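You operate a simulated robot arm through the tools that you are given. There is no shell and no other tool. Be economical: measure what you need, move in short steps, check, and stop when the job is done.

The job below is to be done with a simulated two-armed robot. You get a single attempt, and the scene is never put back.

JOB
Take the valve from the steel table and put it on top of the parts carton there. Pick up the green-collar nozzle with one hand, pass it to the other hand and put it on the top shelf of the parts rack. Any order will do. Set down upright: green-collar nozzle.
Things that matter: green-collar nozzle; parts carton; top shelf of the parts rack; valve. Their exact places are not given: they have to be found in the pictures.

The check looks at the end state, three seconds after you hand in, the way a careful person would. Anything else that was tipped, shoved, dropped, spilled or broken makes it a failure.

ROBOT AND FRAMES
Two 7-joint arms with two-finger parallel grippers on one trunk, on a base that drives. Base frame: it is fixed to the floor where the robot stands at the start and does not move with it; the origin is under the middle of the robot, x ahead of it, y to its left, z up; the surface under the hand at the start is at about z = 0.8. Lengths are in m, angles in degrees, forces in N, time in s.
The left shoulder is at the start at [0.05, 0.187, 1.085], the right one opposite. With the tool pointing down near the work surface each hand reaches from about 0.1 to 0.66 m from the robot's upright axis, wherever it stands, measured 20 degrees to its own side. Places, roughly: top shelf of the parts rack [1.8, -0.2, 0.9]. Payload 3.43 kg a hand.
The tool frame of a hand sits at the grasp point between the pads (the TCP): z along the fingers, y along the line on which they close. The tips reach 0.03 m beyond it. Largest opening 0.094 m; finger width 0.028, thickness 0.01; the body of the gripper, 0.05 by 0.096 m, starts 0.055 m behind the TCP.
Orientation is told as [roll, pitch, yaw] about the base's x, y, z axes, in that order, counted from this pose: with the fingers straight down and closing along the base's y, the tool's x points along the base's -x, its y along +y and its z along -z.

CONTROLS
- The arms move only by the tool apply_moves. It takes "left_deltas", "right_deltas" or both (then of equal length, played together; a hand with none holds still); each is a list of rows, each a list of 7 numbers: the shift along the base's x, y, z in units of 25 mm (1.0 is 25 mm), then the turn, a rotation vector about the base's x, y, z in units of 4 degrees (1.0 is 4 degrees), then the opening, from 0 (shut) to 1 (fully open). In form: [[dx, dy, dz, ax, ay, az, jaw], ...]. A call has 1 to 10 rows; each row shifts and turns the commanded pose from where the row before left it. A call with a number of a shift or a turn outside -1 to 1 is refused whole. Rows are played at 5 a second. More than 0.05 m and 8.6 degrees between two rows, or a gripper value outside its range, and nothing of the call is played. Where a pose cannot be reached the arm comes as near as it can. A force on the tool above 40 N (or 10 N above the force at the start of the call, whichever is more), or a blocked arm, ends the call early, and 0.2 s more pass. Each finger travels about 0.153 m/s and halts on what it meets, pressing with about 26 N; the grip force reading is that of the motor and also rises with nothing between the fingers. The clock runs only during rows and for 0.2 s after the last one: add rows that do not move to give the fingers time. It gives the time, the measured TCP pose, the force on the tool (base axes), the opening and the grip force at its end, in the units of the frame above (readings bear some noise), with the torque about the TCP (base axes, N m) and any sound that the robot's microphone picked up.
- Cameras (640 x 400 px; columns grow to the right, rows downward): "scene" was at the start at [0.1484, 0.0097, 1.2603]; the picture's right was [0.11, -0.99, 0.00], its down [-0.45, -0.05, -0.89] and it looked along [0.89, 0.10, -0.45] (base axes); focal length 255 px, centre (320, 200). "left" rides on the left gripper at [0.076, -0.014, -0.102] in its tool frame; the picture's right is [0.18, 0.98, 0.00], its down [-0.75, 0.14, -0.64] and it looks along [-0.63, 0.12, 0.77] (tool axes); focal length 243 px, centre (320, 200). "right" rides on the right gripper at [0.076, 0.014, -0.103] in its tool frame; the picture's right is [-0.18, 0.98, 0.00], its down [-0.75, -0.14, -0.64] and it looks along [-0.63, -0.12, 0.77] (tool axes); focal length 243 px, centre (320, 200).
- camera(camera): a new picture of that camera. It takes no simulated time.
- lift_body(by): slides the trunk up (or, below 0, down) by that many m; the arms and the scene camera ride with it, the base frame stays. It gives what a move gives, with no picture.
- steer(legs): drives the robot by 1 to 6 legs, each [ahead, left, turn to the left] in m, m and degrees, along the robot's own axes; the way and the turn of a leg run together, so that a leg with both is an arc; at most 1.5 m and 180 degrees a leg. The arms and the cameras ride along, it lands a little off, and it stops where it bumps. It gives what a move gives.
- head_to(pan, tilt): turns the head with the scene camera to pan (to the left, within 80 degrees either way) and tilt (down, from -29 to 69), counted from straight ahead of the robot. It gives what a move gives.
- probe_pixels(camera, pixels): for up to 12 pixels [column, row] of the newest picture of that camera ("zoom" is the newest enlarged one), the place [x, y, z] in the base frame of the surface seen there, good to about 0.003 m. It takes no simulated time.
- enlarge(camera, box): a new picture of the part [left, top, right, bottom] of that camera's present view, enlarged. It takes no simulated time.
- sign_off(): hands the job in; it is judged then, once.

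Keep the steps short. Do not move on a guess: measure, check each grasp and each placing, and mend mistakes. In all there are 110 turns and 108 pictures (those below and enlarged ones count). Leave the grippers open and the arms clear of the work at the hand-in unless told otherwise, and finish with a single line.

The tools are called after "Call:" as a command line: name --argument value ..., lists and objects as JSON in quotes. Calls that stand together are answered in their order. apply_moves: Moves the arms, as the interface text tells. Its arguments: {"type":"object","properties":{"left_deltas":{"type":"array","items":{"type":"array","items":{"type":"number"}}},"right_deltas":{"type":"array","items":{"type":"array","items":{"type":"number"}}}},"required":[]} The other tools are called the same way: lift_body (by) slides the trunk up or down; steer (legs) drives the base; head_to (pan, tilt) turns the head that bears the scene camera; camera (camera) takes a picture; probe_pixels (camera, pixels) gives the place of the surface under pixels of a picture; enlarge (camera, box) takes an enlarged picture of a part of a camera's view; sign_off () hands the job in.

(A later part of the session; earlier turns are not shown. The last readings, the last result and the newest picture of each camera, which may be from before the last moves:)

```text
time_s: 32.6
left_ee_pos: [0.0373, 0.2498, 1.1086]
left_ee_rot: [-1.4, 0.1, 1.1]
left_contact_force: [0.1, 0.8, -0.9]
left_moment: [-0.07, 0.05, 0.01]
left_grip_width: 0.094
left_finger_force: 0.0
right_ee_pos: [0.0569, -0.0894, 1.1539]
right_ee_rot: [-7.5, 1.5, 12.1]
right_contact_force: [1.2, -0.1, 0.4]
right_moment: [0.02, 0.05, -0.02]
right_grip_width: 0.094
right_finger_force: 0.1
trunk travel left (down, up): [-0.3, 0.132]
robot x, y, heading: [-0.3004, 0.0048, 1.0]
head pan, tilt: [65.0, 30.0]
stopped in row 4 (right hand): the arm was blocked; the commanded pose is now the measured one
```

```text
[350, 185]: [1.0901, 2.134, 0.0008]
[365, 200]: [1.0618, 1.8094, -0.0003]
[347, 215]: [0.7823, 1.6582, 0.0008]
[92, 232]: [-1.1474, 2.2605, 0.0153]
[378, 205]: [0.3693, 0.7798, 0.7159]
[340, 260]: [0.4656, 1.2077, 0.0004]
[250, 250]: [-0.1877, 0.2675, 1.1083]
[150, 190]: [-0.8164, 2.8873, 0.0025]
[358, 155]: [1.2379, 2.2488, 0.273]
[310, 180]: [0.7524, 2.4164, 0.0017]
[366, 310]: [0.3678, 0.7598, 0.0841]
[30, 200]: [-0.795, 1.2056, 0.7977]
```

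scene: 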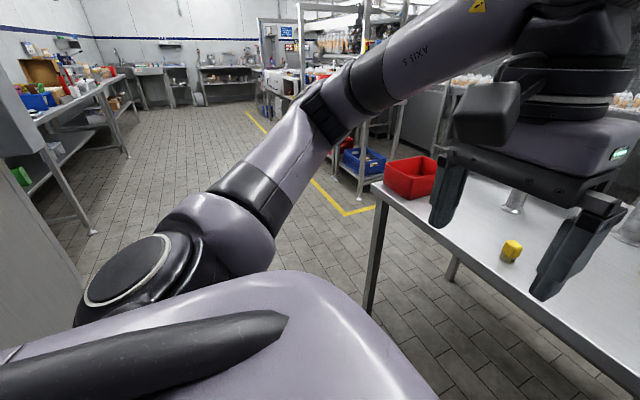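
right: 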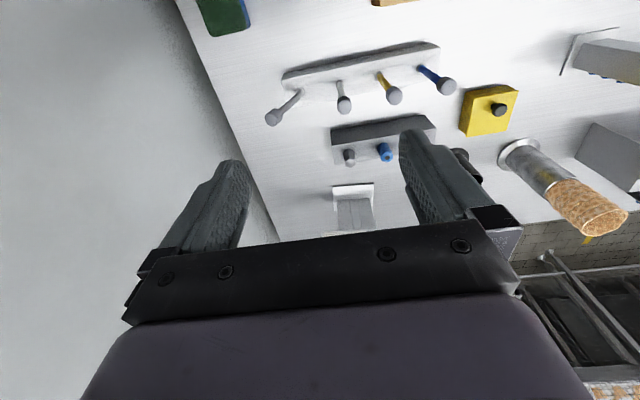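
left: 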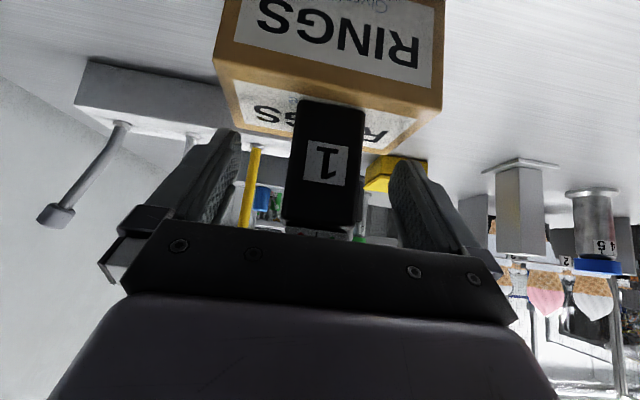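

The right arm seems blocked by the wall on the right (y=-0.4). I'll drive left 0.5 m and then fix the arm pose.

Call:
steer --legs '[[0, 0.5, -1]]'

Call:
head_to --pan -50 --tilt 25

Call:
camera --camera "scene"

```text
time_s: 37.4
left_ee_pos: [0.039, 0.7093, 1.1131]
left_ee_rot: [0.0, 0.0, -0.4]
left_contact_force: [0.0, 0.3, 0.1]
left_moment: [-0.04, 0.0, -0.02]
left_grip_width: 0.0939
left_finger_force: 0.1
right_ee_pos: [0.0524, 0.3608, 1.1529]
right_ee_rot: [-5.4, 1.2, 9.6]
right_contact_force: [1.1, 0.2, 0.1]
right_moment: [-0.02, -0.03, -0.01]
right_grip_width: 0.0942
right_finger_force: 0.1
trunk travel left (down, up): [-0.3, 0.132]
robot x, y, heading: [-0.3031, 0.4877, -0.3]
head pan, tilt: [65.0, 30.0]
```

```text
time_s: 39.3
left_ee_pos: [0.0384, 0.7096, 1.1125]
left_ee_rot: [0.0, -0.1, -0.4]
left_contact_force: [-0.1, 0.3, -0.3]
left_moment: [-0.03, 0.04, -0.01]
left_grip_width: 0.0938
left_finger_force: 0.0
right_ee_pos: [0.0516, 0.362, 1.151]
right_ee_rot: [-5.5, 1.2, 9.6]
right_contact_force: [0.1, 0.4, -0.4]
right_moment: [0.02, 0.0, 0.04]
right_grip_width: 0.0938
right_finger_force: 0.1
trunk travel left (down, up): [-0.3, 0.132]
robot x, y, heading: [-0.3004, 0.488, -0.6]
head pan, tilt: [-50.0, 25.0]
```

```text
76 pictures are left
```

scene: 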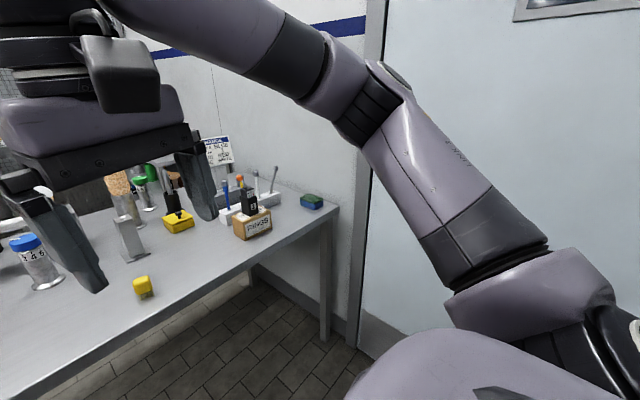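

Now clear of the wall. I'll move the right hand outward and straighten it.

Call:
apply_moves --right_deltas '[[0, -0.7, 0, 0.4, 0, -0.7, 1], [0, -0.7, 0, 0.4, 0, -0.7, 1], [0, -0.7, 0, 0.4, 0, -0.7, 1], [0, -0.7, 0, 0.2, 0, -0.3, 1], [0, 0, 0, 0, 0, 0, 1]]'

Call:
head_to --pan 45 --tilt 25

Call:
camera --camera "scene"

```text
time_s: 40.5
left_ee_pos: [0.0399, 0.7103, 1.1126]
left_ee_rot: [0.1, 0.0, -0.4]
left_contact_force: [0.1, 0.6, -0.7]
left_moment: [0.02, 0.02, -0.02]
left_grip_width: 0.094
left_finger_force: 0.0
right_ee_pos: [0.0529, 0.291, 1.1523]
right_ee_rot: [0.2, 0.6, 0.1]
right_contact_force: [0.5, 0.1, 0.4]
right_moment: [0.02, 0.01, 0.0]
right_grip_width: 0.0942
right_finger_force: 0.1
trunk travel left (down, up): [-0.3, 0.132]
robot x, y, heading: [-0.3025, 0.489, -0.3]
head pan, tilt: [-50.0, 25.0]
```

```text
time_s: 42.2
left_ee_pos: [0.0395, 0.7093, 1.1128]
left_ee_rot: [0.0, -0.1, -0.3]
left_contact_force: [0.7, 0.1, -0.4]
left_moment: [0.01, -0.02, -0.01]
left_grip_width: 0.0941
left_finger_force: 0.1
right_ee_pos: [0.0522, 0.2915, 1.1515]
right_ee_rot: [0.1, 0.7, 0.1]
right_contact_force: [-0.1, -0.4, 0.5]
right_moment: [0.0, 0.02, 0.02]
right_grip_width: 0.0939
right_finger_force: 0.1
trunk travel left (down, up): [-0.3, 0.132]
robot x, y, heading: [-0.3039, 0.4849, -0.2]
head pan, tilt: [45.0, 25.0]
```

```text
75 pictures are left
```

scene: 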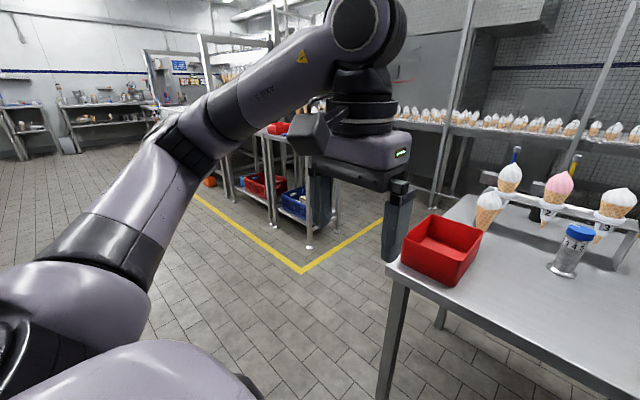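

Call:
probe_pixels --camera "scene" --pixels '[[308, 248], [272, 228], [336, 218], [300, 270], [380, 222], [350, 240], [400, 290], [405, 268], [440, 318], [300, 205], [440, 200], [425, 150]]'

```text
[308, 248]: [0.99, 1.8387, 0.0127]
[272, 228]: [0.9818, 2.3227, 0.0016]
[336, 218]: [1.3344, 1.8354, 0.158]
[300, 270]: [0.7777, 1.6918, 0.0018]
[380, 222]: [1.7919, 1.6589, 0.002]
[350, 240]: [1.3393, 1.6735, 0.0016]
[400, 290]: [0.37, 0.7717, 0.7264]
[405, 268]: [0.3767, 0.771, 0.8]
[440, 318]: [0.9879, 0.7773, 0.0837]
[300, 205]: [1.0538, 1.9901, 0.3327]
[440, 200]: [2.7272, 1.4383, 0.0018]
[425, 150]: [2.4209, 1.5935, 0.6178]
```

The corridor is y 0.8–1.83, so I'll drive along y≈1.31 up to x≈1.5 with heading 0, in legs.

Call:
steer --legs '[[0, 0.5, 0], [0.2, 0.32, 0], [0.6, 0, 0]]'

Call:
camera --camera "scene"

```text
time_s: 53.2
left_ee_pos: [0.8392, 1.5443, 1.1132]
left_ee_rot: [0.1, 0.0, 0.0]
left_contact_force: [-0.4, 0.1, 0.0]
left_moment: [0.0, 0.01, -0.05]
left_grip_width: 0.0938
left_finger_force: 0.0
right_ee_pos: [0.8557, 1.1275, 1.1525]
right_ee_rot: [0.1, 0.5, 0.6]
right_contact_force: [0.2, -0.1, 0.4]
right_moment: [-0.02, -0.01, -0.01]
right_grip_width: 0.0942
right_finger_force: 0.1
trunk travel left (down, up): [-0.3, 0.132]
robot x, y, heading: [0.4977, 1.3205, 0.1]
head pan, tilt: [45.0, 25.0]
```

```text
74 pictures are left
```

scene: 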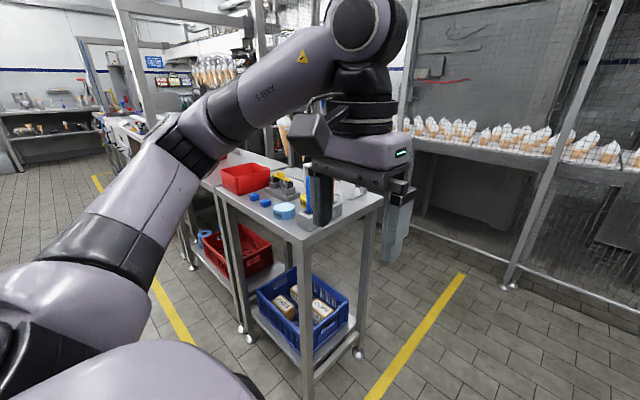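

The trolley top lies left of my left elbow and lower, so the way ahead looks free. Driving on to x≈1.5.

Call:
steer --legs '[[1.05, -0.03, 0]]'

Call:
head_to --pan -70 --tilt 25

Call:
camera --camera "scene"

```text
time_s: 58.6
left_ee_pos: [1.8844, 1.5166, 1.1127]
left_ee_rot: [0.0, 0.0, 0.2]
left_contact_force: [-1.0, 0.0, 1.1]
left_moment: [0.01, -0.01, 0.01]
left_grip_width: 0.0939
left_finger_force: 0.1
right_ee_pos: [1.9001, 1.0979, 1.1525]
right_ee_rot: [0.3, 0.5, 0.6]
right_contact_force: [-0.4, 0.4, 0.1]
right_moment: [0.0, -0.04, 0.02]
right_grip_width: 0.0943
right_finger_force: 0.0
trunk travel left (down, up): [-0.3, 0.132]
robot x, y, heading: [1.5402, 1.2938, 0.0]
head pan, tilt: [45.0, 25.0]
```

```text
time_s: 60.5
left_ee_pos: [1.8852, 1.5176, 1.1125]
left_ee_rot: [0.0, -0.2, 0.0]
left_contact_force: [-1.0, -0.3, 0.2]
left_moment: [-0.01, 0.01, -0.01]
left_grip_width: 0.0941
left_finger_force: 0.0
right_ee_pos: [1.9003, 1.0986, 1.1516]
right_ee_rot: [0.2, 0.6, 0.5]
right_contact_force: [-0.8, -0.2, 0.0]
right_moment: [0.02, -0.02, -0.03]
right_grip_width: 0.094
right_finger_force: 0.1
trunk travel left (down, up): [-0.3, 0.132]
robot x, y, heading: [1.543, 1.2878, 0.0]
head pan, tilt: [-70.0, 25.0]
```

```text
73 pictures are left
```

scene: 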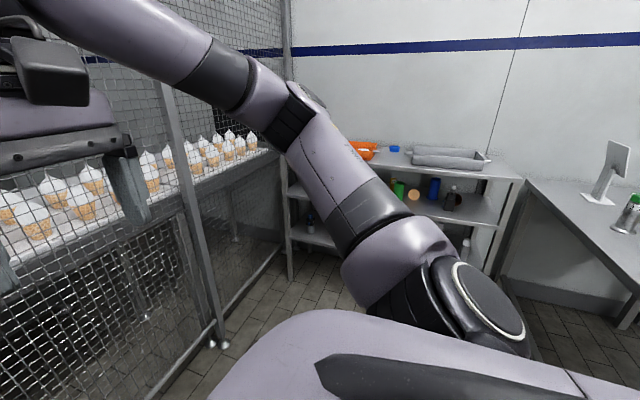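

The rack is to the right. I'll turn 100° right in place, then look ahead.

Call:
steer --legs '[[0, 0, -105]]'

Call:
head_to --pan 0 --tilt 30

Call:
camera --camera "scene"

```text
time_s: 65.4
left_ee_pos: [1.6624, 0.9025, 1.114]
left_ee_rot: [0.0, -0.1, -106.6]
left_contact_force: [0.3, 0.0, 0.2]
left_moment: [-0.01, -0.04, 0.01]
left_grip_width: 0.0941
left_finger_force: 0.1
right_ee_pos: [1.2565, 1.0054, 1.1508]
right_ee_rot: [0.2, 0.6, -106.1]
right_contact_force: [0.7, 0.5, -0.6]
right_moment: [0.0, -0.02, -0.02]
right_grip_width: 0.0937
right_finger_force: 0.1
trunk travel left (down, up): [-0.3, 0.132]
robot x, y, heading: [1.5433, 1.293, -106.8]
head pan, tilt: [-70.0, 25.0]
```

```text
time_s: 66.8
left_ee_pos: [1.6619, 0.9013, 1.112]
left_ee_rot: [-0.1, -0.1, -106.6]
left_contact_force: [0.4, 0.1, 0.9]
left_moment: [0.0, 0.01, -0.03]
left_grip_width: 0.094
left_finger_force: 0.1
right_ee_pos: [1.2578, 1.0066, 1.151]
right_ee_rot: [0.2, 0.6, -106.2]
right_contact_force: [0.4, 0.1, 0.1]
right_moment: [0.0, -0.02, -0.02]
right_grip_width: 0.094
right_finger_force: 0.1
trunk travel left (down, up): [-0.3, 0.132]
robot x, y, heading: [1.5448, 1.2916, -106.5]
head pan, tilt: [0.0, 30.0]
```

```text
72 pictures are left
```

scene: 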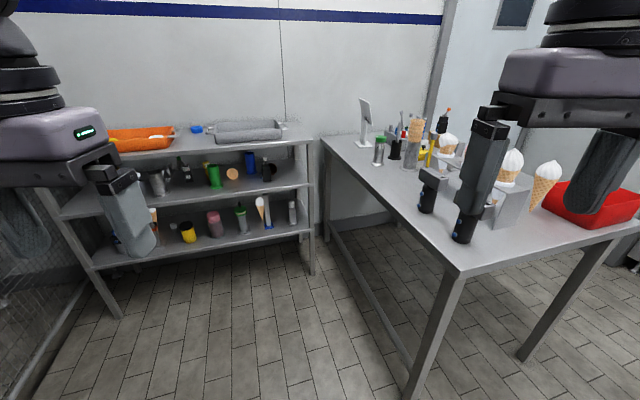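

Green things also sit on the lower shelves at (214,175) and (240,218). I'll zoom to make sure which is the nozzle.

Call:
enlarge --camera "scene" --box '[100, 110, 320, 250]'

Call:
enlarge --camera "scene" --box '[330, 90, 490, 220]'

```text
2.86 times, centred on (210, 180) of scene
```

zoom: 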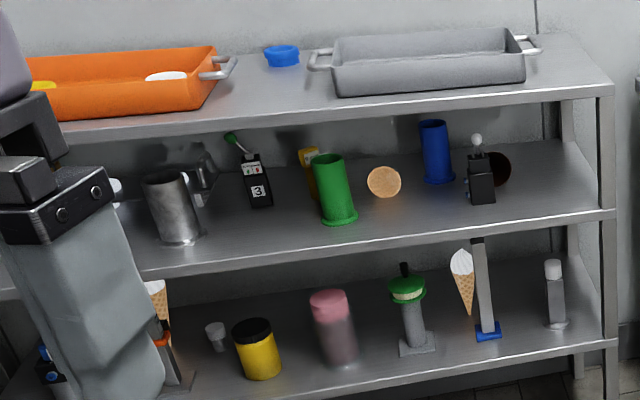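

```text
3.08 times, centred on (410, 155) of scene
```

zoom: 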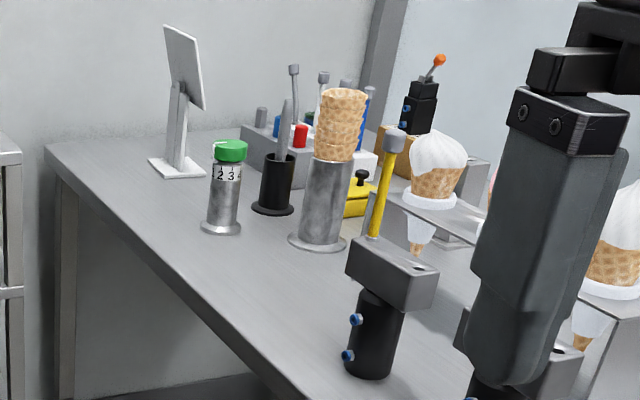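

The one with the numbered green collar on the steel table is the nozzle. I'll drive to about (1.42,0.52) and turn to heading ≈-125°, facing both nozzle and rack.

Call:
steer --legs '[[0.5, 0.06, 0], [0.27, 0.04, 0], [0, 0, -18]]'

Call:
camera --camera "scene"

```text
time_s: 72.2
left_ee_pos: [1.4146, 0.1308, 1.1119]
left_ee_rot: [0.0, -0.1, -124.7]
left_contact_force: [-0.3, -0.3, -0.6]
left_moment: [0.01, 0.01, -0.02]
left_grip_width: 0.0943
left_finger_force: 0.1
right_ee_pos: [1.0633, 0.3579, 1.1524]
right_ee_rot: [0.1, 0.5, -124.1]
right_contact_force: [-0.2, -0.9, -0.1]
right_moment: [-0.01, 0.0, 0.02]
right_grip_width: 0.0938
right_finger_force: 0.1
trunk travel left (down, up): [-0.3, 0.132]
robot x, y, heading: [1.4246, 0.5394, -124.7]
head pan, tilt: [0.0, 30.0]
```

```text
69 pictures are left
```

scene: 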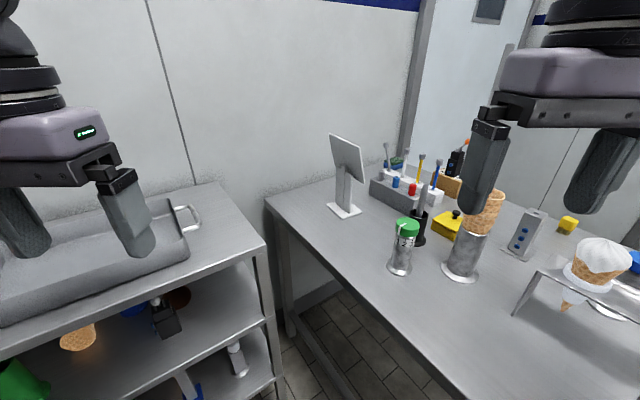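

The nozzle is at (403,248). I'll zoom and measure its shape and the neighbours.

Call:
enlarge --camera "scene" --box '[370, 200, 450, 285]'

Call:
probe_pixels --camera "scene" --pixels '[[406, 221], [404, 232], [403, 255], [400, 270], [391, 262], [411, 262], [418, 228], [458, 262], [350, 190], [240, 240], [110, 270], [190, 215]]'

```text
4.71 times, centred on (410, 242) of scene
```

zoom: 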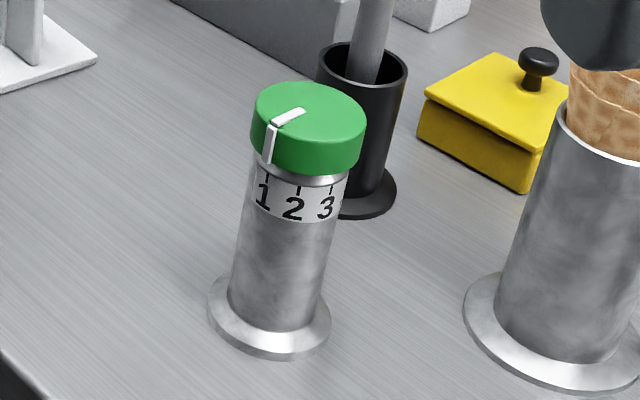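

```text
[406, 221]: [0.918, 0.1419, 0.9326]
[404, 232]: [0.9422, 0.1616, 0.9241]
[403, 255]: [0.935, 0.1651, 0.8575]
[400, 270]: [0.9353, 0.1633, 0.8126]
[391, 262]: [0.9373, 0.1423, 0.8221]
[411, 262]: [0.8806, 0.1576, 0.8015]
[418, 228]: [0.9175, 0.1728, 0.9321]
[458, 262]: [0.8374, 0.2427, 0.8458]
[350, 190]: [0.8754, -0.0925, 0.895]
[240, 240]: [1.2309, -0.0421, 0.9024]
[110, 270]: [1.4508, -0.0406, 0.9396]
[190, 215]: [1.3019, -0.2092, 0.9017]
```

Call:
probe_pixels --camera "zoom" --pixels '[[258, 110], [360, 130], [308, 92], [305, 165], [290, 255], [240, 280], [320, 285], [213, 310], [328, 330], [265, 350], [252, 190], [345, 200]]'

Call:
probe_pixels --camera "zoom" --pixels '[[242, 240], [332, 240], [288, 230], [233, 310], [270, 310], [310, 310], [395, 90], [390, 195], [380, 60], [525, 200], [500, 330], [470, 290]]'

```text
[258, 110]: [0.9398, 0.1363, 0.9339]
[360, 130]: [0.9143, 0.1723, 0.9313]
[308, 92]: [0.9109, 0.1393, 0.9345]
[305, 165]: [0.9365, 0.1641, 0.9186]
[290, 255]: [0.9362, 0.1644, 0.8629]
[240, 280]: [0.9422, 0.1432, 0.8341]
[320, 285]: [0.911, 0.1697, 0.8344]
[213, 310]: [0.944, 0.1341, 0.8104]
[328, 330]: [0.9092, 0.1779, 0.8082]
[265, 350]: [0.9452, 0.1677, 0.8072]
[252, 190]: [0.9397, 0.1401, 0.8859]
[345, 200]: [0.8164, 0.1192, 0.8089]
```

```text
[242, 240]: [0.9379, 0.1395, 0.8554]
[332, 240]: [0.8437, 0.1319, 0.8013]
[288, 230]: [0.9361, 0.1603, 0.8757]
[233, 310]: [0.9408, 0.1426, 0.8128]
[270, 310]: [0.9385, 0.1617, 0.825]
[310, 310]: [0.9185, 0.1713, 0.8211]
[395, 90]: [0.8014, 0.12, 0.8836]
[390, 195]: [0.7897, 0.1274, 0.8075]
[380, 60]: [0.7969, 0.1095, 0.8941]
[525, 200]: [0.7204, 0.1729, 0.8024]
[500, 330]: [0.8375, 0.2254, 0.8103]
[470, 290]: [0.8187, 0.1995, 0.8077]
```

Nozzle axis ≈ (0.920,0.154), body about 42 mm thick, flange up to 0.812, collar 0.905–0.934. I'll bring the right hand toward it with the fingers tilted 40° along the robot's heading (approach from the free side), staying high for now.

Call:
apply_moves --right_deltas '[[-0.384, -0.54, -0.6, -0.82, 0.57, 0, 1], [-0.384, -0.54, -0.6, -0.82, 0.57, 0, 1], [-0.384, -0.54, -0.6, -0.82, 0.57, 0, 1], [-0.384, -0.54, -0.6, -0.82, 0.57, 0, 1], [-0.384, -0.54, -0.6, -0.82, 0.57, 0, 1], [-0.384, -0.54, -0.6, -0.82, 0.57, 0, 1], [-0.384, -0.54, -0.6, -0.82, 0.57, 0, 1], [-0.384, -0.54, -0.6, -0.82, 0.57, 0, 1], [-0.384, -0.54, -0.6, -0.82, 0.57, 0, 1], [-0.384, -0.54, -0.6, -0.82, 0.57, 0, 1]]'

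Call:
camera --camera "right"

Call:
head_to --pan -25 --tilt 35

Call:
camera --camera "scene"

```text
time_s: 74.5
left_ee_pos: [1.4142, 0.131, 1.1116]
left_ee_rot: [0.0, 0.0, -124.9]
left_contact_force: [-0.6, 1.0, -0.8]
left_moment: [0.03, -0.01, 0.01]
left_grip_width: 0.0939
left_finger_force: 0.1
right_ee_pos: [0.9675, 0.2216, 1.0022]
right_ee_rot: [-0.3, -39.4, -124.2]
right_contact_force: [-0.3, 0.4, -0.5]
right_moment: [-0.01, 0.01, 0.01]
right_grip_width: 0.094
right_finger_force: 0.1
trunk travel left (down, up): [-0.3, 0.132]
robot x, y, heading: [1.4273, 0.5394, -125.0]
head pan, tilt: [0.0, 30.0]
```

```text
67 pictures are left
```

right: 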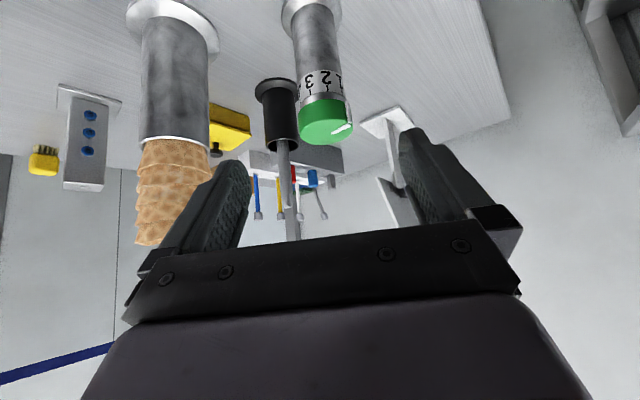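

```text
time_s: 75.3
left_ee_pos: [1.4142, 0.1309, 1.1122]
left_ee_rot: [0.0, -0.1, -124.7]
left_contact_force: [-0.5, 0.0, -0.4]
left_moment: [0.0, 0.01, 0.01]
left_grip_width: 0.094
left_finger_force: 0.1
right_ee_pos: [0.9663, 0.2205, 1.0026]
right_ee_rot: [-0.3, -39.3, -124.0]
right_contact_force: [0.9, 0.5, -0.6]
right_moment: [-0.04, -0.04, -0.01]
right_grip_width: 0.0942
right_finger_force: 0.1
trunk travel left (down, up): [-0.3, 0.132]
robot x, y, heading: [1.4244, 0.5391, -124.9]
head pan, tilt: [-25.0, 35.0]
```

```text
66 pictures are left
```

scene: 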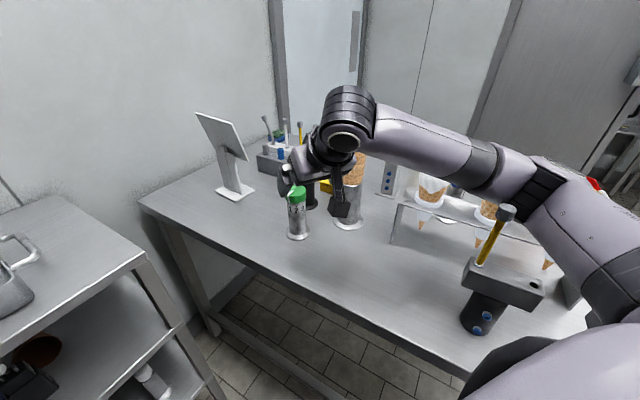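

The forearm passes over the cone stand and the yellow-handled tool. I'll probe their heights and the arm's before lowering.

Call:
probe_pixels --camera "scene" --pixels '[[430, 185], [425, 195], [505, 212], [490, 250], [486, 207], [430, 165], [400, 150], [500, 170], [560, 240], [590, 270], [530, 190], [600, 310]]'

Call:
enlarge --camera "scene" --box '[250, 80, 450, 250]'

```text
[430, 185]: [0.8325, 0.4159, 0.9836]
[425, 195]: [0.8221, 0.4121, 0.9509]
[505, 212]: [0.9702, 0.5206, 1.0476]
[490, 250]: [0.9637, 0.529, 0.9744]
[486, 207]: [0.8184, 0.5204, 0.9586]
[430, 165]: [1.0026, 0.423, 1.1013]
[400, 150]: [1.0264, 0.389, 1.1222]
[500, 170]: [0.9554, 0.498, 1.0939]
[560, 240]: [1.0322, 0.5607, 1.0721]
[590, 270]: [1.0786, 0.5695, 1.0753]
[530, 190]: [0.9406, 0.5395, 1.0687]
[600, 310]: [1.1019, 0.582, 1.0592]
```

```text
2.35 times, centred on (350, 165) of scene
```

zoom: 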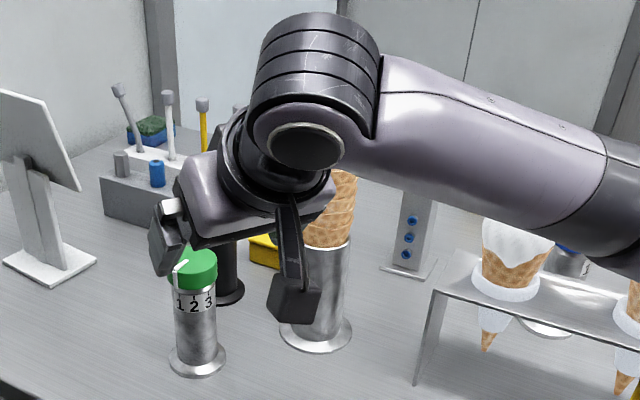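

The forearm underside is only ~3 cm above the tool with the yellow handle (top z≈1.05), so lowering here is unsafe. I'll raise and retract the hand, lift the trunk, and turn the robot further right so the elbow stays behind the table.

Call:
apply_moves --right_deltas '[[0.3, 0.4, 0.9, 0, 0, 0, 1], [0.3, 0.4, 0.9, 0, 0, 0, 1], [0.3, 0.4, 0.9, 0, 0, 0, 1], [0.3, 0.4, 0.9, 0, 0, 0, 1], [0.3, 0.4, 0.9, 0, 0, 0, 1], [0.3, 0.4, 0.9, 0, 0, 0, 1]]'

Call:
lift_body --by 0.125

Call:
steer --legs '[[0, 0, -40]]'

Call:
head_to --pan 0 --tilt 40

Call:
camera --camera "scene"

```text
time_s: 76.7
left_ee_pos: [1.4153, 0.1309, 1.1127]
left_ee_rot: [-0.1, -0.1, -124.6]
left_contact_force: [0.2, 0.1, 0.0]
left_moment: [-0.02, 0.03, 0.01]
left_grip_width: 0.094
left_finger_force: 0.1
right_ee_pos: [1.0121, 0.2826, 1.1376]
right_ee_rot: [-0.4, -39.3, -124.0]
right_contact_force: [0.4, 0.8, 0.7]
right_moment: [0.01, 0.02, 0.0]
right_grip_width: 0.0939
right_finger_force: 0.2
trunk travel left (down, up): [-0.3, 0.132]
robot x, y, heading: [1.4238, 0.5371, -125.0]
head pan, tilt: [-25.0, 35.0]
```

```text
time_s: 78.3
left_ee_pos: [1.4146, 0.1311, 1.2378]
left_ee_rot: [0.1, -0.2, -124.6]
left_contact_force: [-0.3, 0.2, 0.2]
left_moment: [-0.02, -0.01, 0.01]
left_grip_width: 0.094
left_finger_force: 0.0
right_ee_pos: [1.0115, 0.2831, 1.2624]
right_ee_rot: [-0.3, -39.3, -123.9]
right_contact_force: [0.5, -0.4, 1.1]
right_moment: [0.01, 0.01, -0.02]
right_grip_width: 0.0938
right_finger_force: 0.0
trunk travel left (down, up): [-0.425, 0.007]
robot x, y, heading: [1.4227, 0.5379, -124.4]
head pan, tilt: [-25.0, 35.0]
```

```text
time_s: 80.5
left_ee_pos: [1.1606, 0.2288, 1.2385]
left_ee_rot: [0.0, -0.1, -164.0]
left_contact_force: [-0.1, -0.4, 0.3]
left_moment: [0.02, 0.02, 0.02]
left_grip_width: 0.0937
left_finger_force: 0.2
right_ee_pos: [0.9422, 0.6002, 1.261]
right_ee_rot: [-0.3, -39.4, -163.4]
right_contact_force: [-0.4, -0.7, -0.8]
right_moment: [0.03, 0.01, 0.0]
right_grip_width: 0.094
right_finger_force: 0.0
trunk travel left (down, up): [-0.425, 0.007]
robot x, y, heading: [1.4234, 0.5378, -163.9]
head pan, tilt: [-25.0, 35.0]
```

```text
time_s: 81.4
left_ee_pos: [1.1588, 0.2291, 1.2377]
left_ee_rot: [0.0, -0.2, -164.0]
left_contact_force: [0.9, -0.8, -0.4]
left_moment: [0.01, 0.03, 0.04]
left_grip_width: 0.0941
left_finger_force: 0.1
right_ee_pos: [0.9421, 0.6011, 1.2624]
right_ee_rot: [-0.2, -39.4, -163.3]
right_contact_force: [-0.5, -0.4, -0.1]
right_moment: [0.01, 0.0, -0.03]
right_grip_width: 0.0938
right_finger_force: 0.1
trunk travel left (down, up): [-0.425, 0.007]
robot x, y, heading: [1.4264, 0.5403, -164.2]
head pan, tilt: [0.0, 40.0]
```

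```text
64 pictures are left
```

scene: 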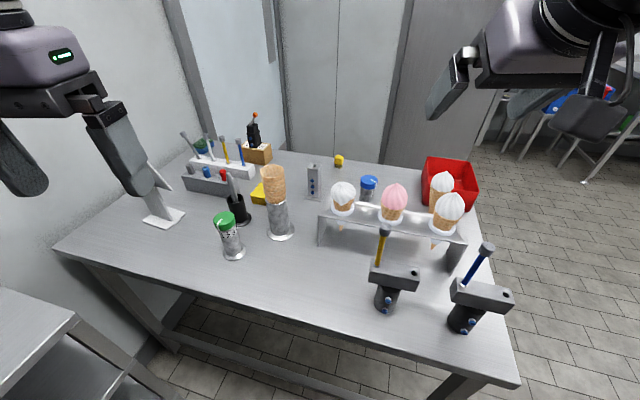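

From this heading the left hand is the better one for the pick: nothing lies under its elbow. So left picks, right places. I'll bring the left hand near with a 40° tilt along u=(-0.96,-0.28).

Call:
apply_moves --left_deltas '[[-0.516, -0.156, -0.79, -0.276, 0.961, 0, 1], [-0.516, -0.156, -0.79, -0.276, 0.961, 0, 1], [-0.516, -0.156, -0.79, -0.276, 0.961, 0, 1], [-0.516, -0.156, -0.79, -0.276, 0.961, 0, 1], [-0.516, -0.156, -0.79, -0.276, 0.961, 0, 1], [-0.516, -0.156, -0.79, -0.276, 0.961, 0, 1], [-0.516, -0.156, -0.79, -0.276, 0.961, 0, 1], [-0.516, -0.156, -0.79, -0.276, 0.961, 0, 1], [-0.516, -0.156, -0.79, -0.276, 0.961, 0, 1], [-0.516, -0.156, -0.79, -0.276, 0.961, 0, 1]]'

Call:
camera --camera "scene"

Call:
camera --camera "left"

```text
time_s: 83.6
left_ee_pos: [1.0307, 0.1909, 1.039]
left_ee_rot: [0.1, -40.1, -163.9]
left_contact_force: [-0.6, 0.2, -0.1]
left_moment: [0.0, -0.02, 0.02]
left_grip_width: 0.0938
left_finger_force: 0.0
right_ee_pos: [0.9415, 0.6002, 1.2623]
right_ee_rot: [-0.2, -39.4, -163.2]
right_contact_force: [0.2, -0.7, 1.0]
right_moment: [0.03, -0.03, 0.01]
right_grip_width: 0.094
right_finger_force: 0.0
trunk travel left (down, up): [-0.425, 0.007]
robot x, y, heading: [1.4234, 0.5385, -164.0]
head pan, tilt: [0.0, 40.0]
```

```text
63 pictures are left
```

scene: 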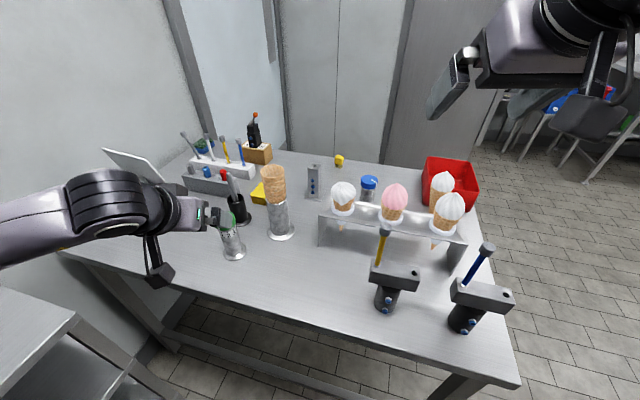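

```text
62 pictures are left
```

left: 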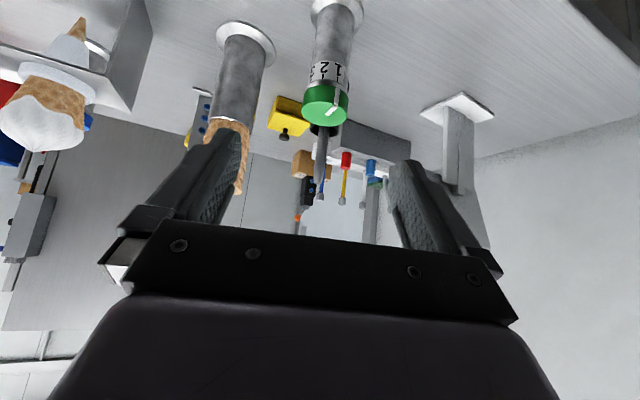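

Next to the pre-grasp point, 12 cm short of the nozzle along the finger axis.

Call:
apply_moves --left_deltas '[[-0.248, -0.112, -0.824, -0.276, 0.961, 0, 1], [-0.248, -0.112, -0.824, 0, 0, 0, 1], [-0.248, -0.112, -0.824, 0, 0, 0, 1], [-0.248, -0.112, -0.824, 0, 0, 0, 1], [-0.248, -0.112, -0.824, 0, 0, 0, 1], [0, 0, 0, 0, 0, 0, 1]]'

Call:
camera --camera "left"

Call:
camera --camera "scene"

```text
time_s: 85.0
left_ee_pos: [0.9987, 0.1764, 0.9364]
left_ee_rot: [-0.1, -44.0, -164.0]
left_contact_force: [-0.5, 0.1, -0.5]
left_moment: [0.03, 0.01, 0.01]
left_grip_width: 0.094
left_finger_force: 0.1
right_ee_pos: [0.9412, 0.6008, 1.2627]
right_ee_rot: [-0.3, -39.4, -163.2]
right_contact_force: [-0.2, 0.7, -0.2]
right_moment: [0.0, -0.01, 0.03]
right_grip_width: 0.0939
right_finger_force: 0.1
trunk travel left (down, up): [-0.425, 0.007]
robot x, y, heading: [1.4242, 0.5429, -163.9]
head pan, tilt: [0.0, 40.0]
```

```text
61 pictures are left
```

left: 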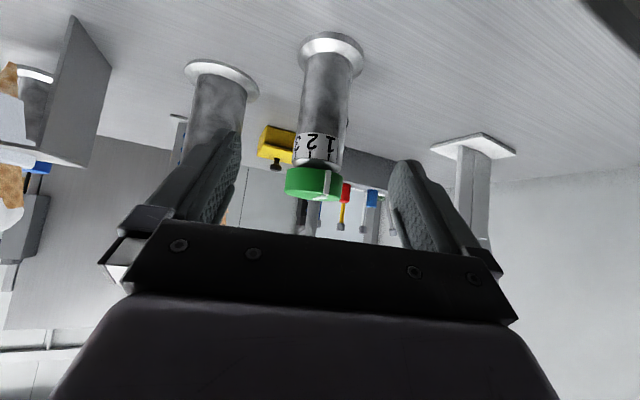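

```text
60 pictures are left
```

scene: 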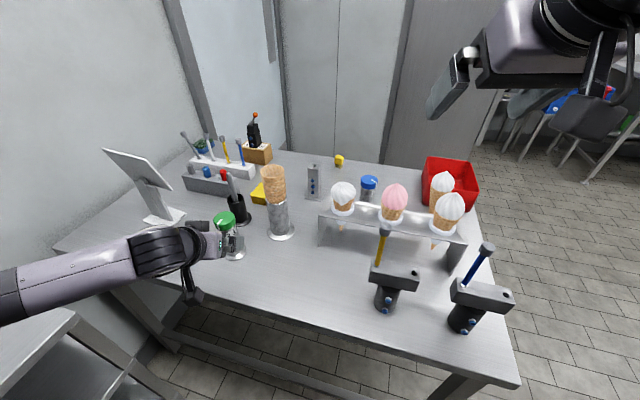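

The nozzle is centred between the fingers. I'll advance along the axis.

Call:
apply_moves --left_deltas '[[-0.64, -0.184, -0.69, 0, 0, 0, 1], [-0.64, -0.184, -0.69, 0, 0, 0, 1], [-0.64, -0.184, -0.69, 0, 0, 0, 1], [-0.64, -0.184, -0.69, 0, 0, 0, 1], [-0.6, -0.172, -0.66, 0, 0, 0, 1], [0, 0, 0, 0, 0, 0, 1]]'

Call:
camera --camera "left"

Call:
enlarge --camera "scene" --box '[130, 180, 310, 300]'

```text
time_s: 86.3
left_ee_pos: [0.9104, 0.1553, 0.8655]
left_ee_rot: [-0.8, -45.9, -163.8]
left_contact_force: [6.8, 0.5, 24.0]
left_moment: [-0.13, 0.07, 0.05]
left_grip_width: 0.0941
left_finger_force: 0.0
right_ee_pos: [0.9432, 0.6012, 1.2626]
right_ee_rot: [-0.3, -39.4, -163.3]
right_contact_force: [0.0, -0.4, 0.2]
right_moment: [0.05, -0.02, -0.02]
right_grip_width: 0.0937
right_finger_force: 0.0
trunk travel left (down, up): [-0.425, 0.007]
robot x, y, heading: [1.4226, 0.5354, -164.0]
head pan, tilt: [0.0, 40.0]
stopped in row 6 (left hand): the force on the tool passed its limit at 43 N (the readings are from after the stop); the commanded pose is now the measured one
```

```text
59 pictures are left
```

left: 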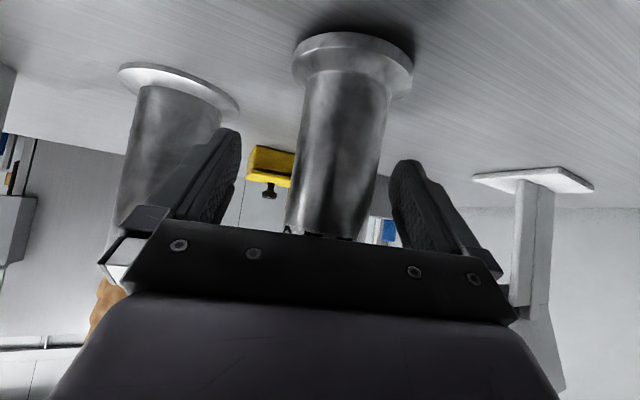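

```text
3.33 times, centred on (220, 240) of scene
```

zoom: 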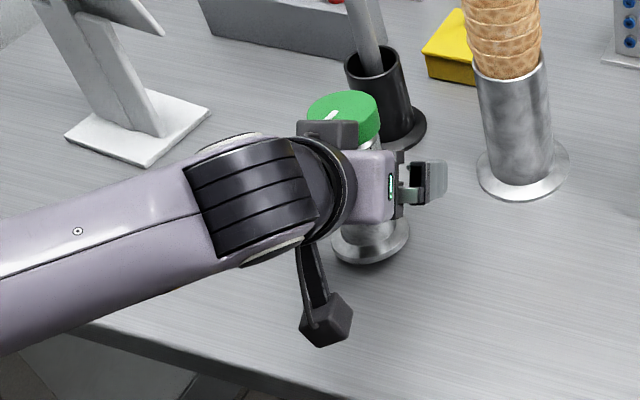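

The palm corner has met the collar (the tilt is too shallow for its radius). I'll back straight out and check the nozzle.

Call:
apply_moves --left_deltas '[[0.67, 0.19, 0.72, 0, 0, 0, 1], [0.67, 0.19, 0.72, 0, 0, 0, 1], [0.67, 0.19, 0.72, 0, 0, 0, 1], [0.67, 0.19, 0.72, 0, 0, 0, 1], [0.67, 0.19, 0.72, 0, 0, 0, 1]]'

Call:
enlarge --camera "scene" --box '[130, 180, 310, 300]'

Call:
camera --camera "left"

```text
time_s: 87.5
left_ee_pos: [0.9988, 0.1777, 0.9481]
left_ee_rot: [-0.4, -45.0, -163.9]
left_contact_force: [0.3, -0.4, -0.5]
left_moment: [0.0, -0.02, 0.02]
left_grip_width: 0.094
left_finger_force: 0.1
right_ee_pos: [0.9419, 0.6012, 1.2626]
right_ee_rot: [-0.3, -39.3, -163.4]
right_contact_force: [-0.8, 0.2, 0.3]
right_moment: [-0.01, -0.01, -0.01]
right_grip_width: 0.0937
right_finger_force: 0.1
trunk travel left (down, up): [-0.425, 0.007]
robot x, y, heading: [1.4254, 0.5406, -164.0]
head pan, tilt: [0.0, 40.0]
```

```text
3.33 times, centred on (220, 240) of scene
```

zoom: 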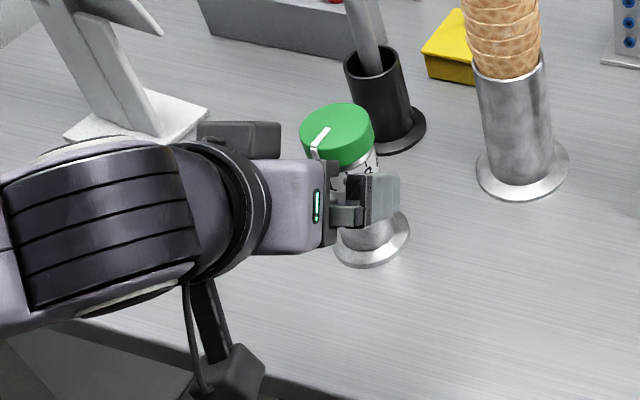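

```text
56 pictures are left
```

left: 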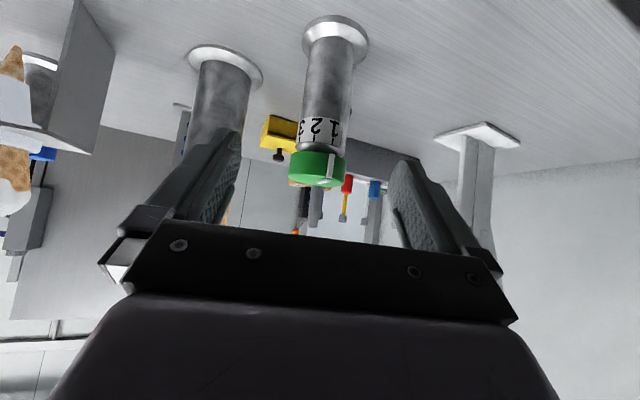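

The nozzle still stands. I'll re-measure it from the hand camera and the zoom.

Call:
probe_pixels --camera "left" --pixels '[[328, 90], [307, 90], [352, 90], [335, 30], [306, 40], [366, 45], [325, 70], [316, 168], [325, 110], [480, 132], [230, 60]]'

Call:
probe_pixels --camera "zoom" --pixels '[[305, 135], [372, 135], [340, 108], [345, 160], [370, 245], [405, 230], [335, 250]]'

```text
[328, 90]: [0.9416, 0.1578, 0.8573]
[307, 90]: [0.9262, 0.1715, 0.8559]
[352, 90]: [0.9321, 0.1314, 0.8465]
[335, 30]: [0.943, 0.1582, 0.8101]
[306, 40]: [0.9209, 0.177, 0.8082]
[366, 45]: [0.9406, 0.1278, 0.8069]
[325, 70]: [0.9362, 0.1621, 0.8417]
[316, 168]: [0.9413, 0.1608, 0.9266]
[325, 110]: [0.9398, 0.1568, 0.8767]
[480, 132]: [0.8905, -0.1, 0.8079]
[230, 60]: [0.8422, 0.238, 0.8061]
```

```text
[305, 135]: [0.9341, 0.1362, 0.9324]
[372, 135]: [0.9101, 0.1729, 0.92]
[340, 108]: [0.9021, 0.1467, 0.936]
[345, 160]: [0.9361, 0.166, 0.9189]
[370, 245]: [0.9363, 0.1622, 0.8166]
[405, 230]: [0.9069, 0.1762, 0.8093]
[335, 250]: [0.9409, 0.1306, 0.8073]
```

The nozzle hasn't moved (axis ≈ 0.920,0.153) and the pointer is still at 1. I'll tilt to 52° and go in with the TCP 1 cm short of the axis, keeping the palm clear of the collar.

Call:
apply_moves --left_deltas '[[0.28, 0.05, -0.5, -0.243, 0.846, 0, 1], [0.28, 0.05, -0.62, -0.243, 0.846, 0, 1], [0, 0, 0, 0, 0, 0, 1], [-0.64, -0.185, -0.525, 0, 0, 0, 1], [-0.64, -0.185, -0.525, 0, 0, 0, 1], [-0.64, -0.185, -0.525, 0, 0, 0, 1], [0, 0, 0, 0, 0, 0, 1]]'

Call:
camera --camera "left"

Call:
enlarge --camera "scene" --box '[130, 180, 310, 300]'

```text
time_s: 89.2
left_ee_pos: [0.9569, 0.1661, 0.8972]
left_ee_rot: [-0.3, -48.6, -163.9]
left_contact_force: [-0.1, 0.1, 0.5]
left_moment: [-0.02, 0.01, -0.01]
left_grip_width: 0.0939
left_finger_force: 0.0
left hand out of reach, approached as far as the arm can: row 2
right_ee_pos: [0.9427, 0.6012, 1.2624]
right_ee_rot: [-0.3, -39.4, -163.3]
right_contact_force: [-0.4, -0.6, 0.1]
right_moment: [0.02, 0.0, 0.0]
right_grip_width: 0.0939
right_finger_force: 0.0
trunk travel left (down, up): [-0.425, 0.007]
robot x, y, heading: [1.4229, 0.5353, -163.9]
head pan, tilt: [0.0, 40.0]
```

```text
55 pictures are left
```

left: 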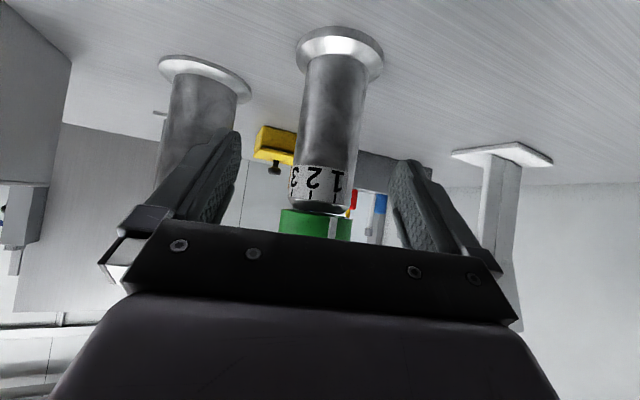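

```text
3.33 times, centred on (220, 240) of scene
```

zoom: 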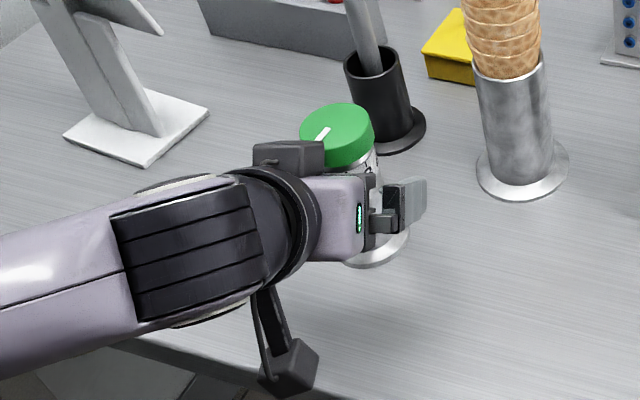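

The wrist stops at 48.6°. That works with the TCP 15 mm short of the axis at z≈0.865 (palm ~15 mm clear of the collar). I'll move there.

Call:
apply_moves --left_deltas '[[-0.3, -0.12, -0.44, 0, 0, 0, 1], [-0.3, -0.12, -0.44, 0, 0, 0, 1], [-0.3, -0.12, -0.44, 0, 0, 0, 1], [0, 0, 0, 0, 0, 0, 1]]'

Call:
camera --camera "left"

Call:
enlarge --camera "scene" --box '[130, 180, 310, 300]'

```text
time_s: 90.2
left_ee_pos: [0.9342, 0.155, 0.8648]
left_ee_rot: [-0.5, -48.7, -163.8]
left_contact_force: [1.0, -0.4, -0.5]
left_moment: [0.0, 0.05, 0.0]
left_grip_width: 0.0941
left_finger_force: 0.0
right_ee_pos: [0.9413, 0.6002, 1.2629]
right_ee_rot: [-0.3, -39.4, -163.3]
right_contact_force: [-0.8, 0.6, -0.3]
right_moment: [0.02, -0.03, -0.01]
right_grip_width: 0.094
right_finger_force: 0.1
trunk travel left (down, up): [-0.425, 0.007]
robot x, y, heading: [1.4201, 0.5412, -163.9]
head pan, tilt: [0.0, 40.0]
```

```text
53 pictures are left
```

left: 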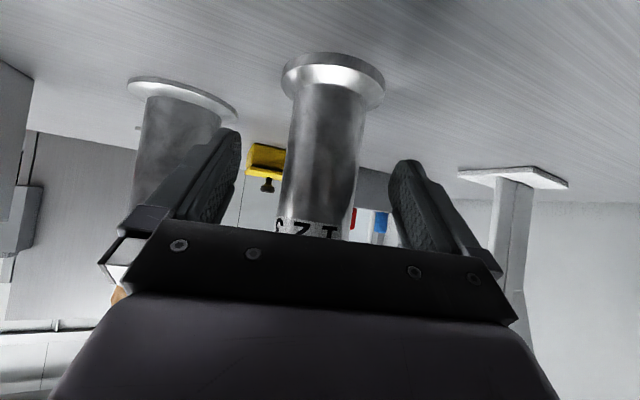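

```text
3.33 times, centred on (220, 240) of scene
```

zoom: 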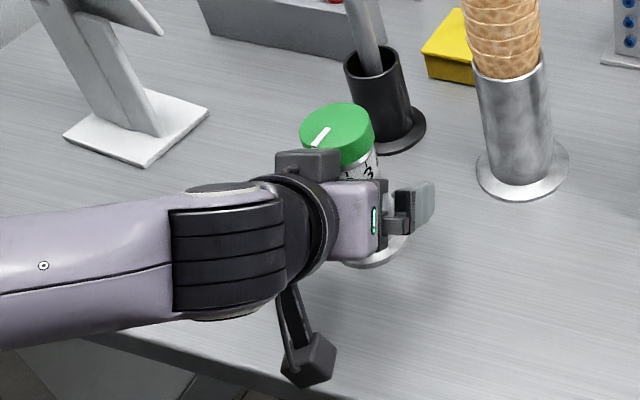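

The body lies between the fingers with no contact. Closing.

Call:
apply_moves --left_deltas '[[0, 0, 0, 0, 0, 0, 0.6], [0, 0, 0, 0, 0, 0, 0.4], [0, 0, 0, 0, 0, 0, 0.2], [0, 0, 0, 0, 0, 0, 0.2], [0, 0, 0, 0, 0, 0, 0.2]]'

Call:
camera --camera "left"

```text
time_s: 91.3
left_ee_pos: [0.9361, 0.1561, 0.8639]
left_ee_rot: [-0.4, -48.7, -163.9]
left_contact_force: [-0.4, -2.0, 0.7]
left_moment: [0.01, 0.09, 0.02]
left_grip_width: 0.0443
left_finger_force: 26.5
right_ee_pos: [0.9424, 0.6006, 1.2624]
right_ee_rot: [-0.4, -39.3, -163.4]
right_contact_force: [-0.7, 0.5, 0.9]
right_moment: [-0.02, -0.01, -0.03]
right_grip_width: 0.0939
right_finger_force: 0.1
trunk travel left (down, up): [-0.425, 0.007]
robot x, y, heading: [1.4281, 0.5364, -164.0]
head pan, tilt: [0.0, 40.0]
```

```text
51 pictures are left
```

left: 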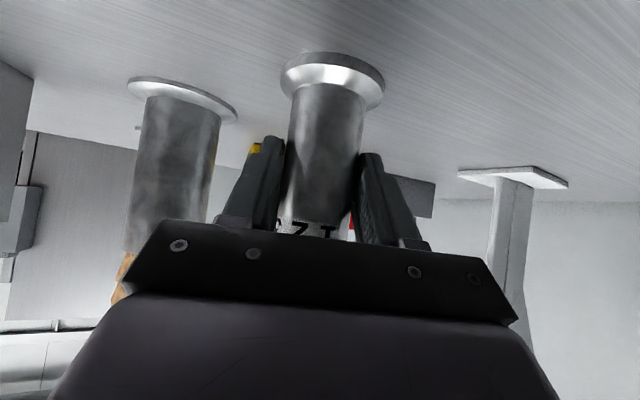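

Gripped at 44 mm, 26 N. Lifting gently 12 cm.

Call:
apply_moves --left_deltas '[[0, 0, 0.3, 0, 0, 0, 0.2], [0, 0, 0.6, 0, 0, 0, 0.2], [0, 0, 0.8, 0, 0, 0, 0.2], [0, 0, 0.8, 0, 0, 0, 0.2], [0, 0, 0.8, 0, 0, 0, 0.2], [0, 0, 0.8, 0, 0, 0, 0.2], [0, 0, 0.8, 0, 0, 0, 0.2], [0, 0, 0, 0, 0, 0, 0.2]]'

Call:
camera --camera "scene"

Call:
camera --camera "left"

```text
time_s: 93.2
left_ee_pos: [0.9354, 0.1546, 0.9856]
left_ee_rot: [-0.5, -48.7, -163.9]
left_contact_force: [0.3, 0.2, -3.3]
left_moment: [-0.02, -0.05, 0.0]
left_grip_width: 0.0443
left_finger_force: 25.8
right_ee_pos: [0.9419, 0.6004, 1.2617]
right_ee_rot: [-0.3, -39.3, -163.4]
right_contact_force: [-1.2, -0.6, -0.1]
right_moment: [-0.01, 0.0, 0.0]
right_grip_width: 0.094
right_finger_force: 0.1
trunk travel left (down, up): [-0.425, 0.007]
robot x, y, heading: [1.4269, 0.54, -164.2]
head pan, tilt: [0.0, 40.0]
```

```text
50 pictures are left
```

scene: 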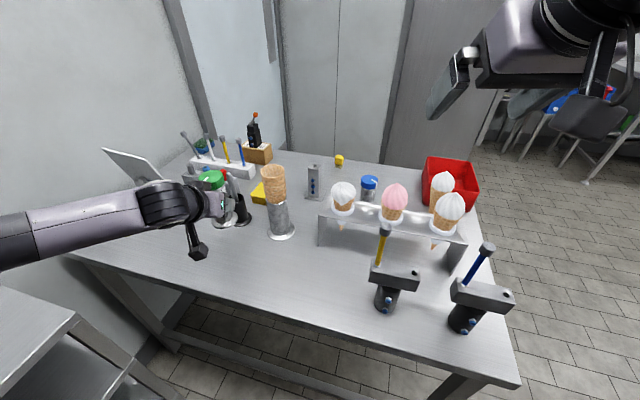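

```text
49 pictures are left
```

left: 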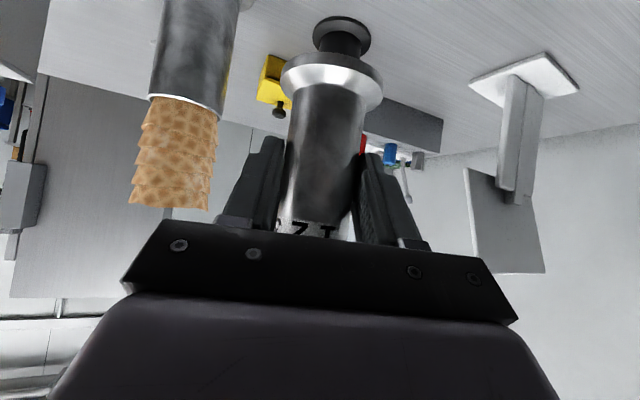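

Held, with a 3.3 N weight. I'll draw it back toward the robot and up a bit, then turn the base left to heading ≈-95° for free air in front for the pass.

Call:
apply_moves --left_deltas '[[0.4, 0.1, 0.5, 0, 0, 0, 0.2], [0.8, 0.23, 0.5, 0, 0, 0, 0.2], [0.8, 0.23, 0.5, 0, 0, 0, 0.2], [0.8, 0.23, 0.5, 0, 0, 0, 0.2], [0.8, 0.23, 0.5, 0, 0, 0, 0.2], [0.8, 0.23, 0.5, 0, 0, 0, 0.2], [0.4, 0.1, 0, 0, 0, 0, 0.2], [0, 0, 0, 0, 0, 0, 0.2]]'

Call:
steer --legs '[[-0.1, 0, 0], [0, 0, 70]]'

Call:
camera --camera "scene"

```text
time_s: 95.0
left_ee_pos: [1.0535, 0.1913, 1.0605]
left_ee_rot: [-0.6, -48.5, -163.9]
left_contact_force: [0.2, -0.8, -2.8]
left_moment: [0.01, -0.07, -0.03]
left_grip_width: 0.0441
left_finger_force: 25.5
right_ee_pos: [0.9423, 0.6001, 1.2632]
right_ee_rot: [-0.3, -39.3, -163.3]
right_contact_force: [-0.2, 0.1, -0.8]
right_moment: [0.02, -0.01, -0.01]
right_grip_width: 0.094
right_finger_force: 0.1
trunk travel left (down, up): [-0.425, 0.007]
robot x, y, heading: [1.4266, 0.538, -164.1]
head pan, tilt: [0.0, 40.0]
```

```text
time_s: 99.2
left_ee_pos: [1.7282, 0.1025, 1.0596]
left_ee_rot: [-0.6, -48.6, -93.2]
left_contact_force: [0.2, -0.2, -3.0]
left_moment: [0.05, 0.02, -0.01]
left_grip_width: 0.0437
left_finger_force: 25.8
right_ee_pos: [1.3046, 0.1326, 1.2617]
right_ee_rot: [-0.2, -39.4, -92.6]
right_contact_force: [-0.5, -0.4, -0.1]
right_moment: [0.02, 0.0, 0.01]
right_grip_width: 0.094
right_finger_force: 0.0
trunk travel left (down, up): [-0.425, 0.007]
robot x, y, heading: [1.5214, 0.5669, -93.5]
head pan, tilt: [0.0, 40.0]
```

```text
48 pictures are left
```

scene: 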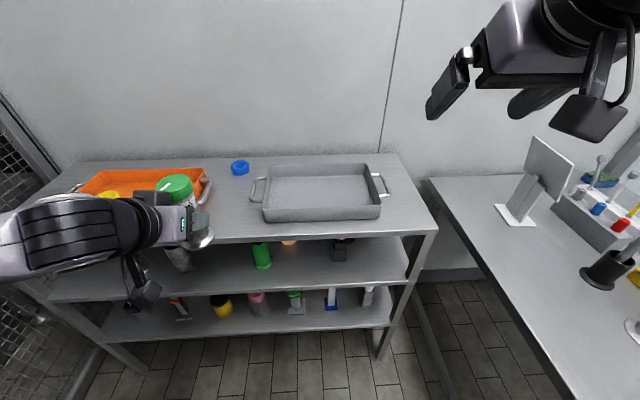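

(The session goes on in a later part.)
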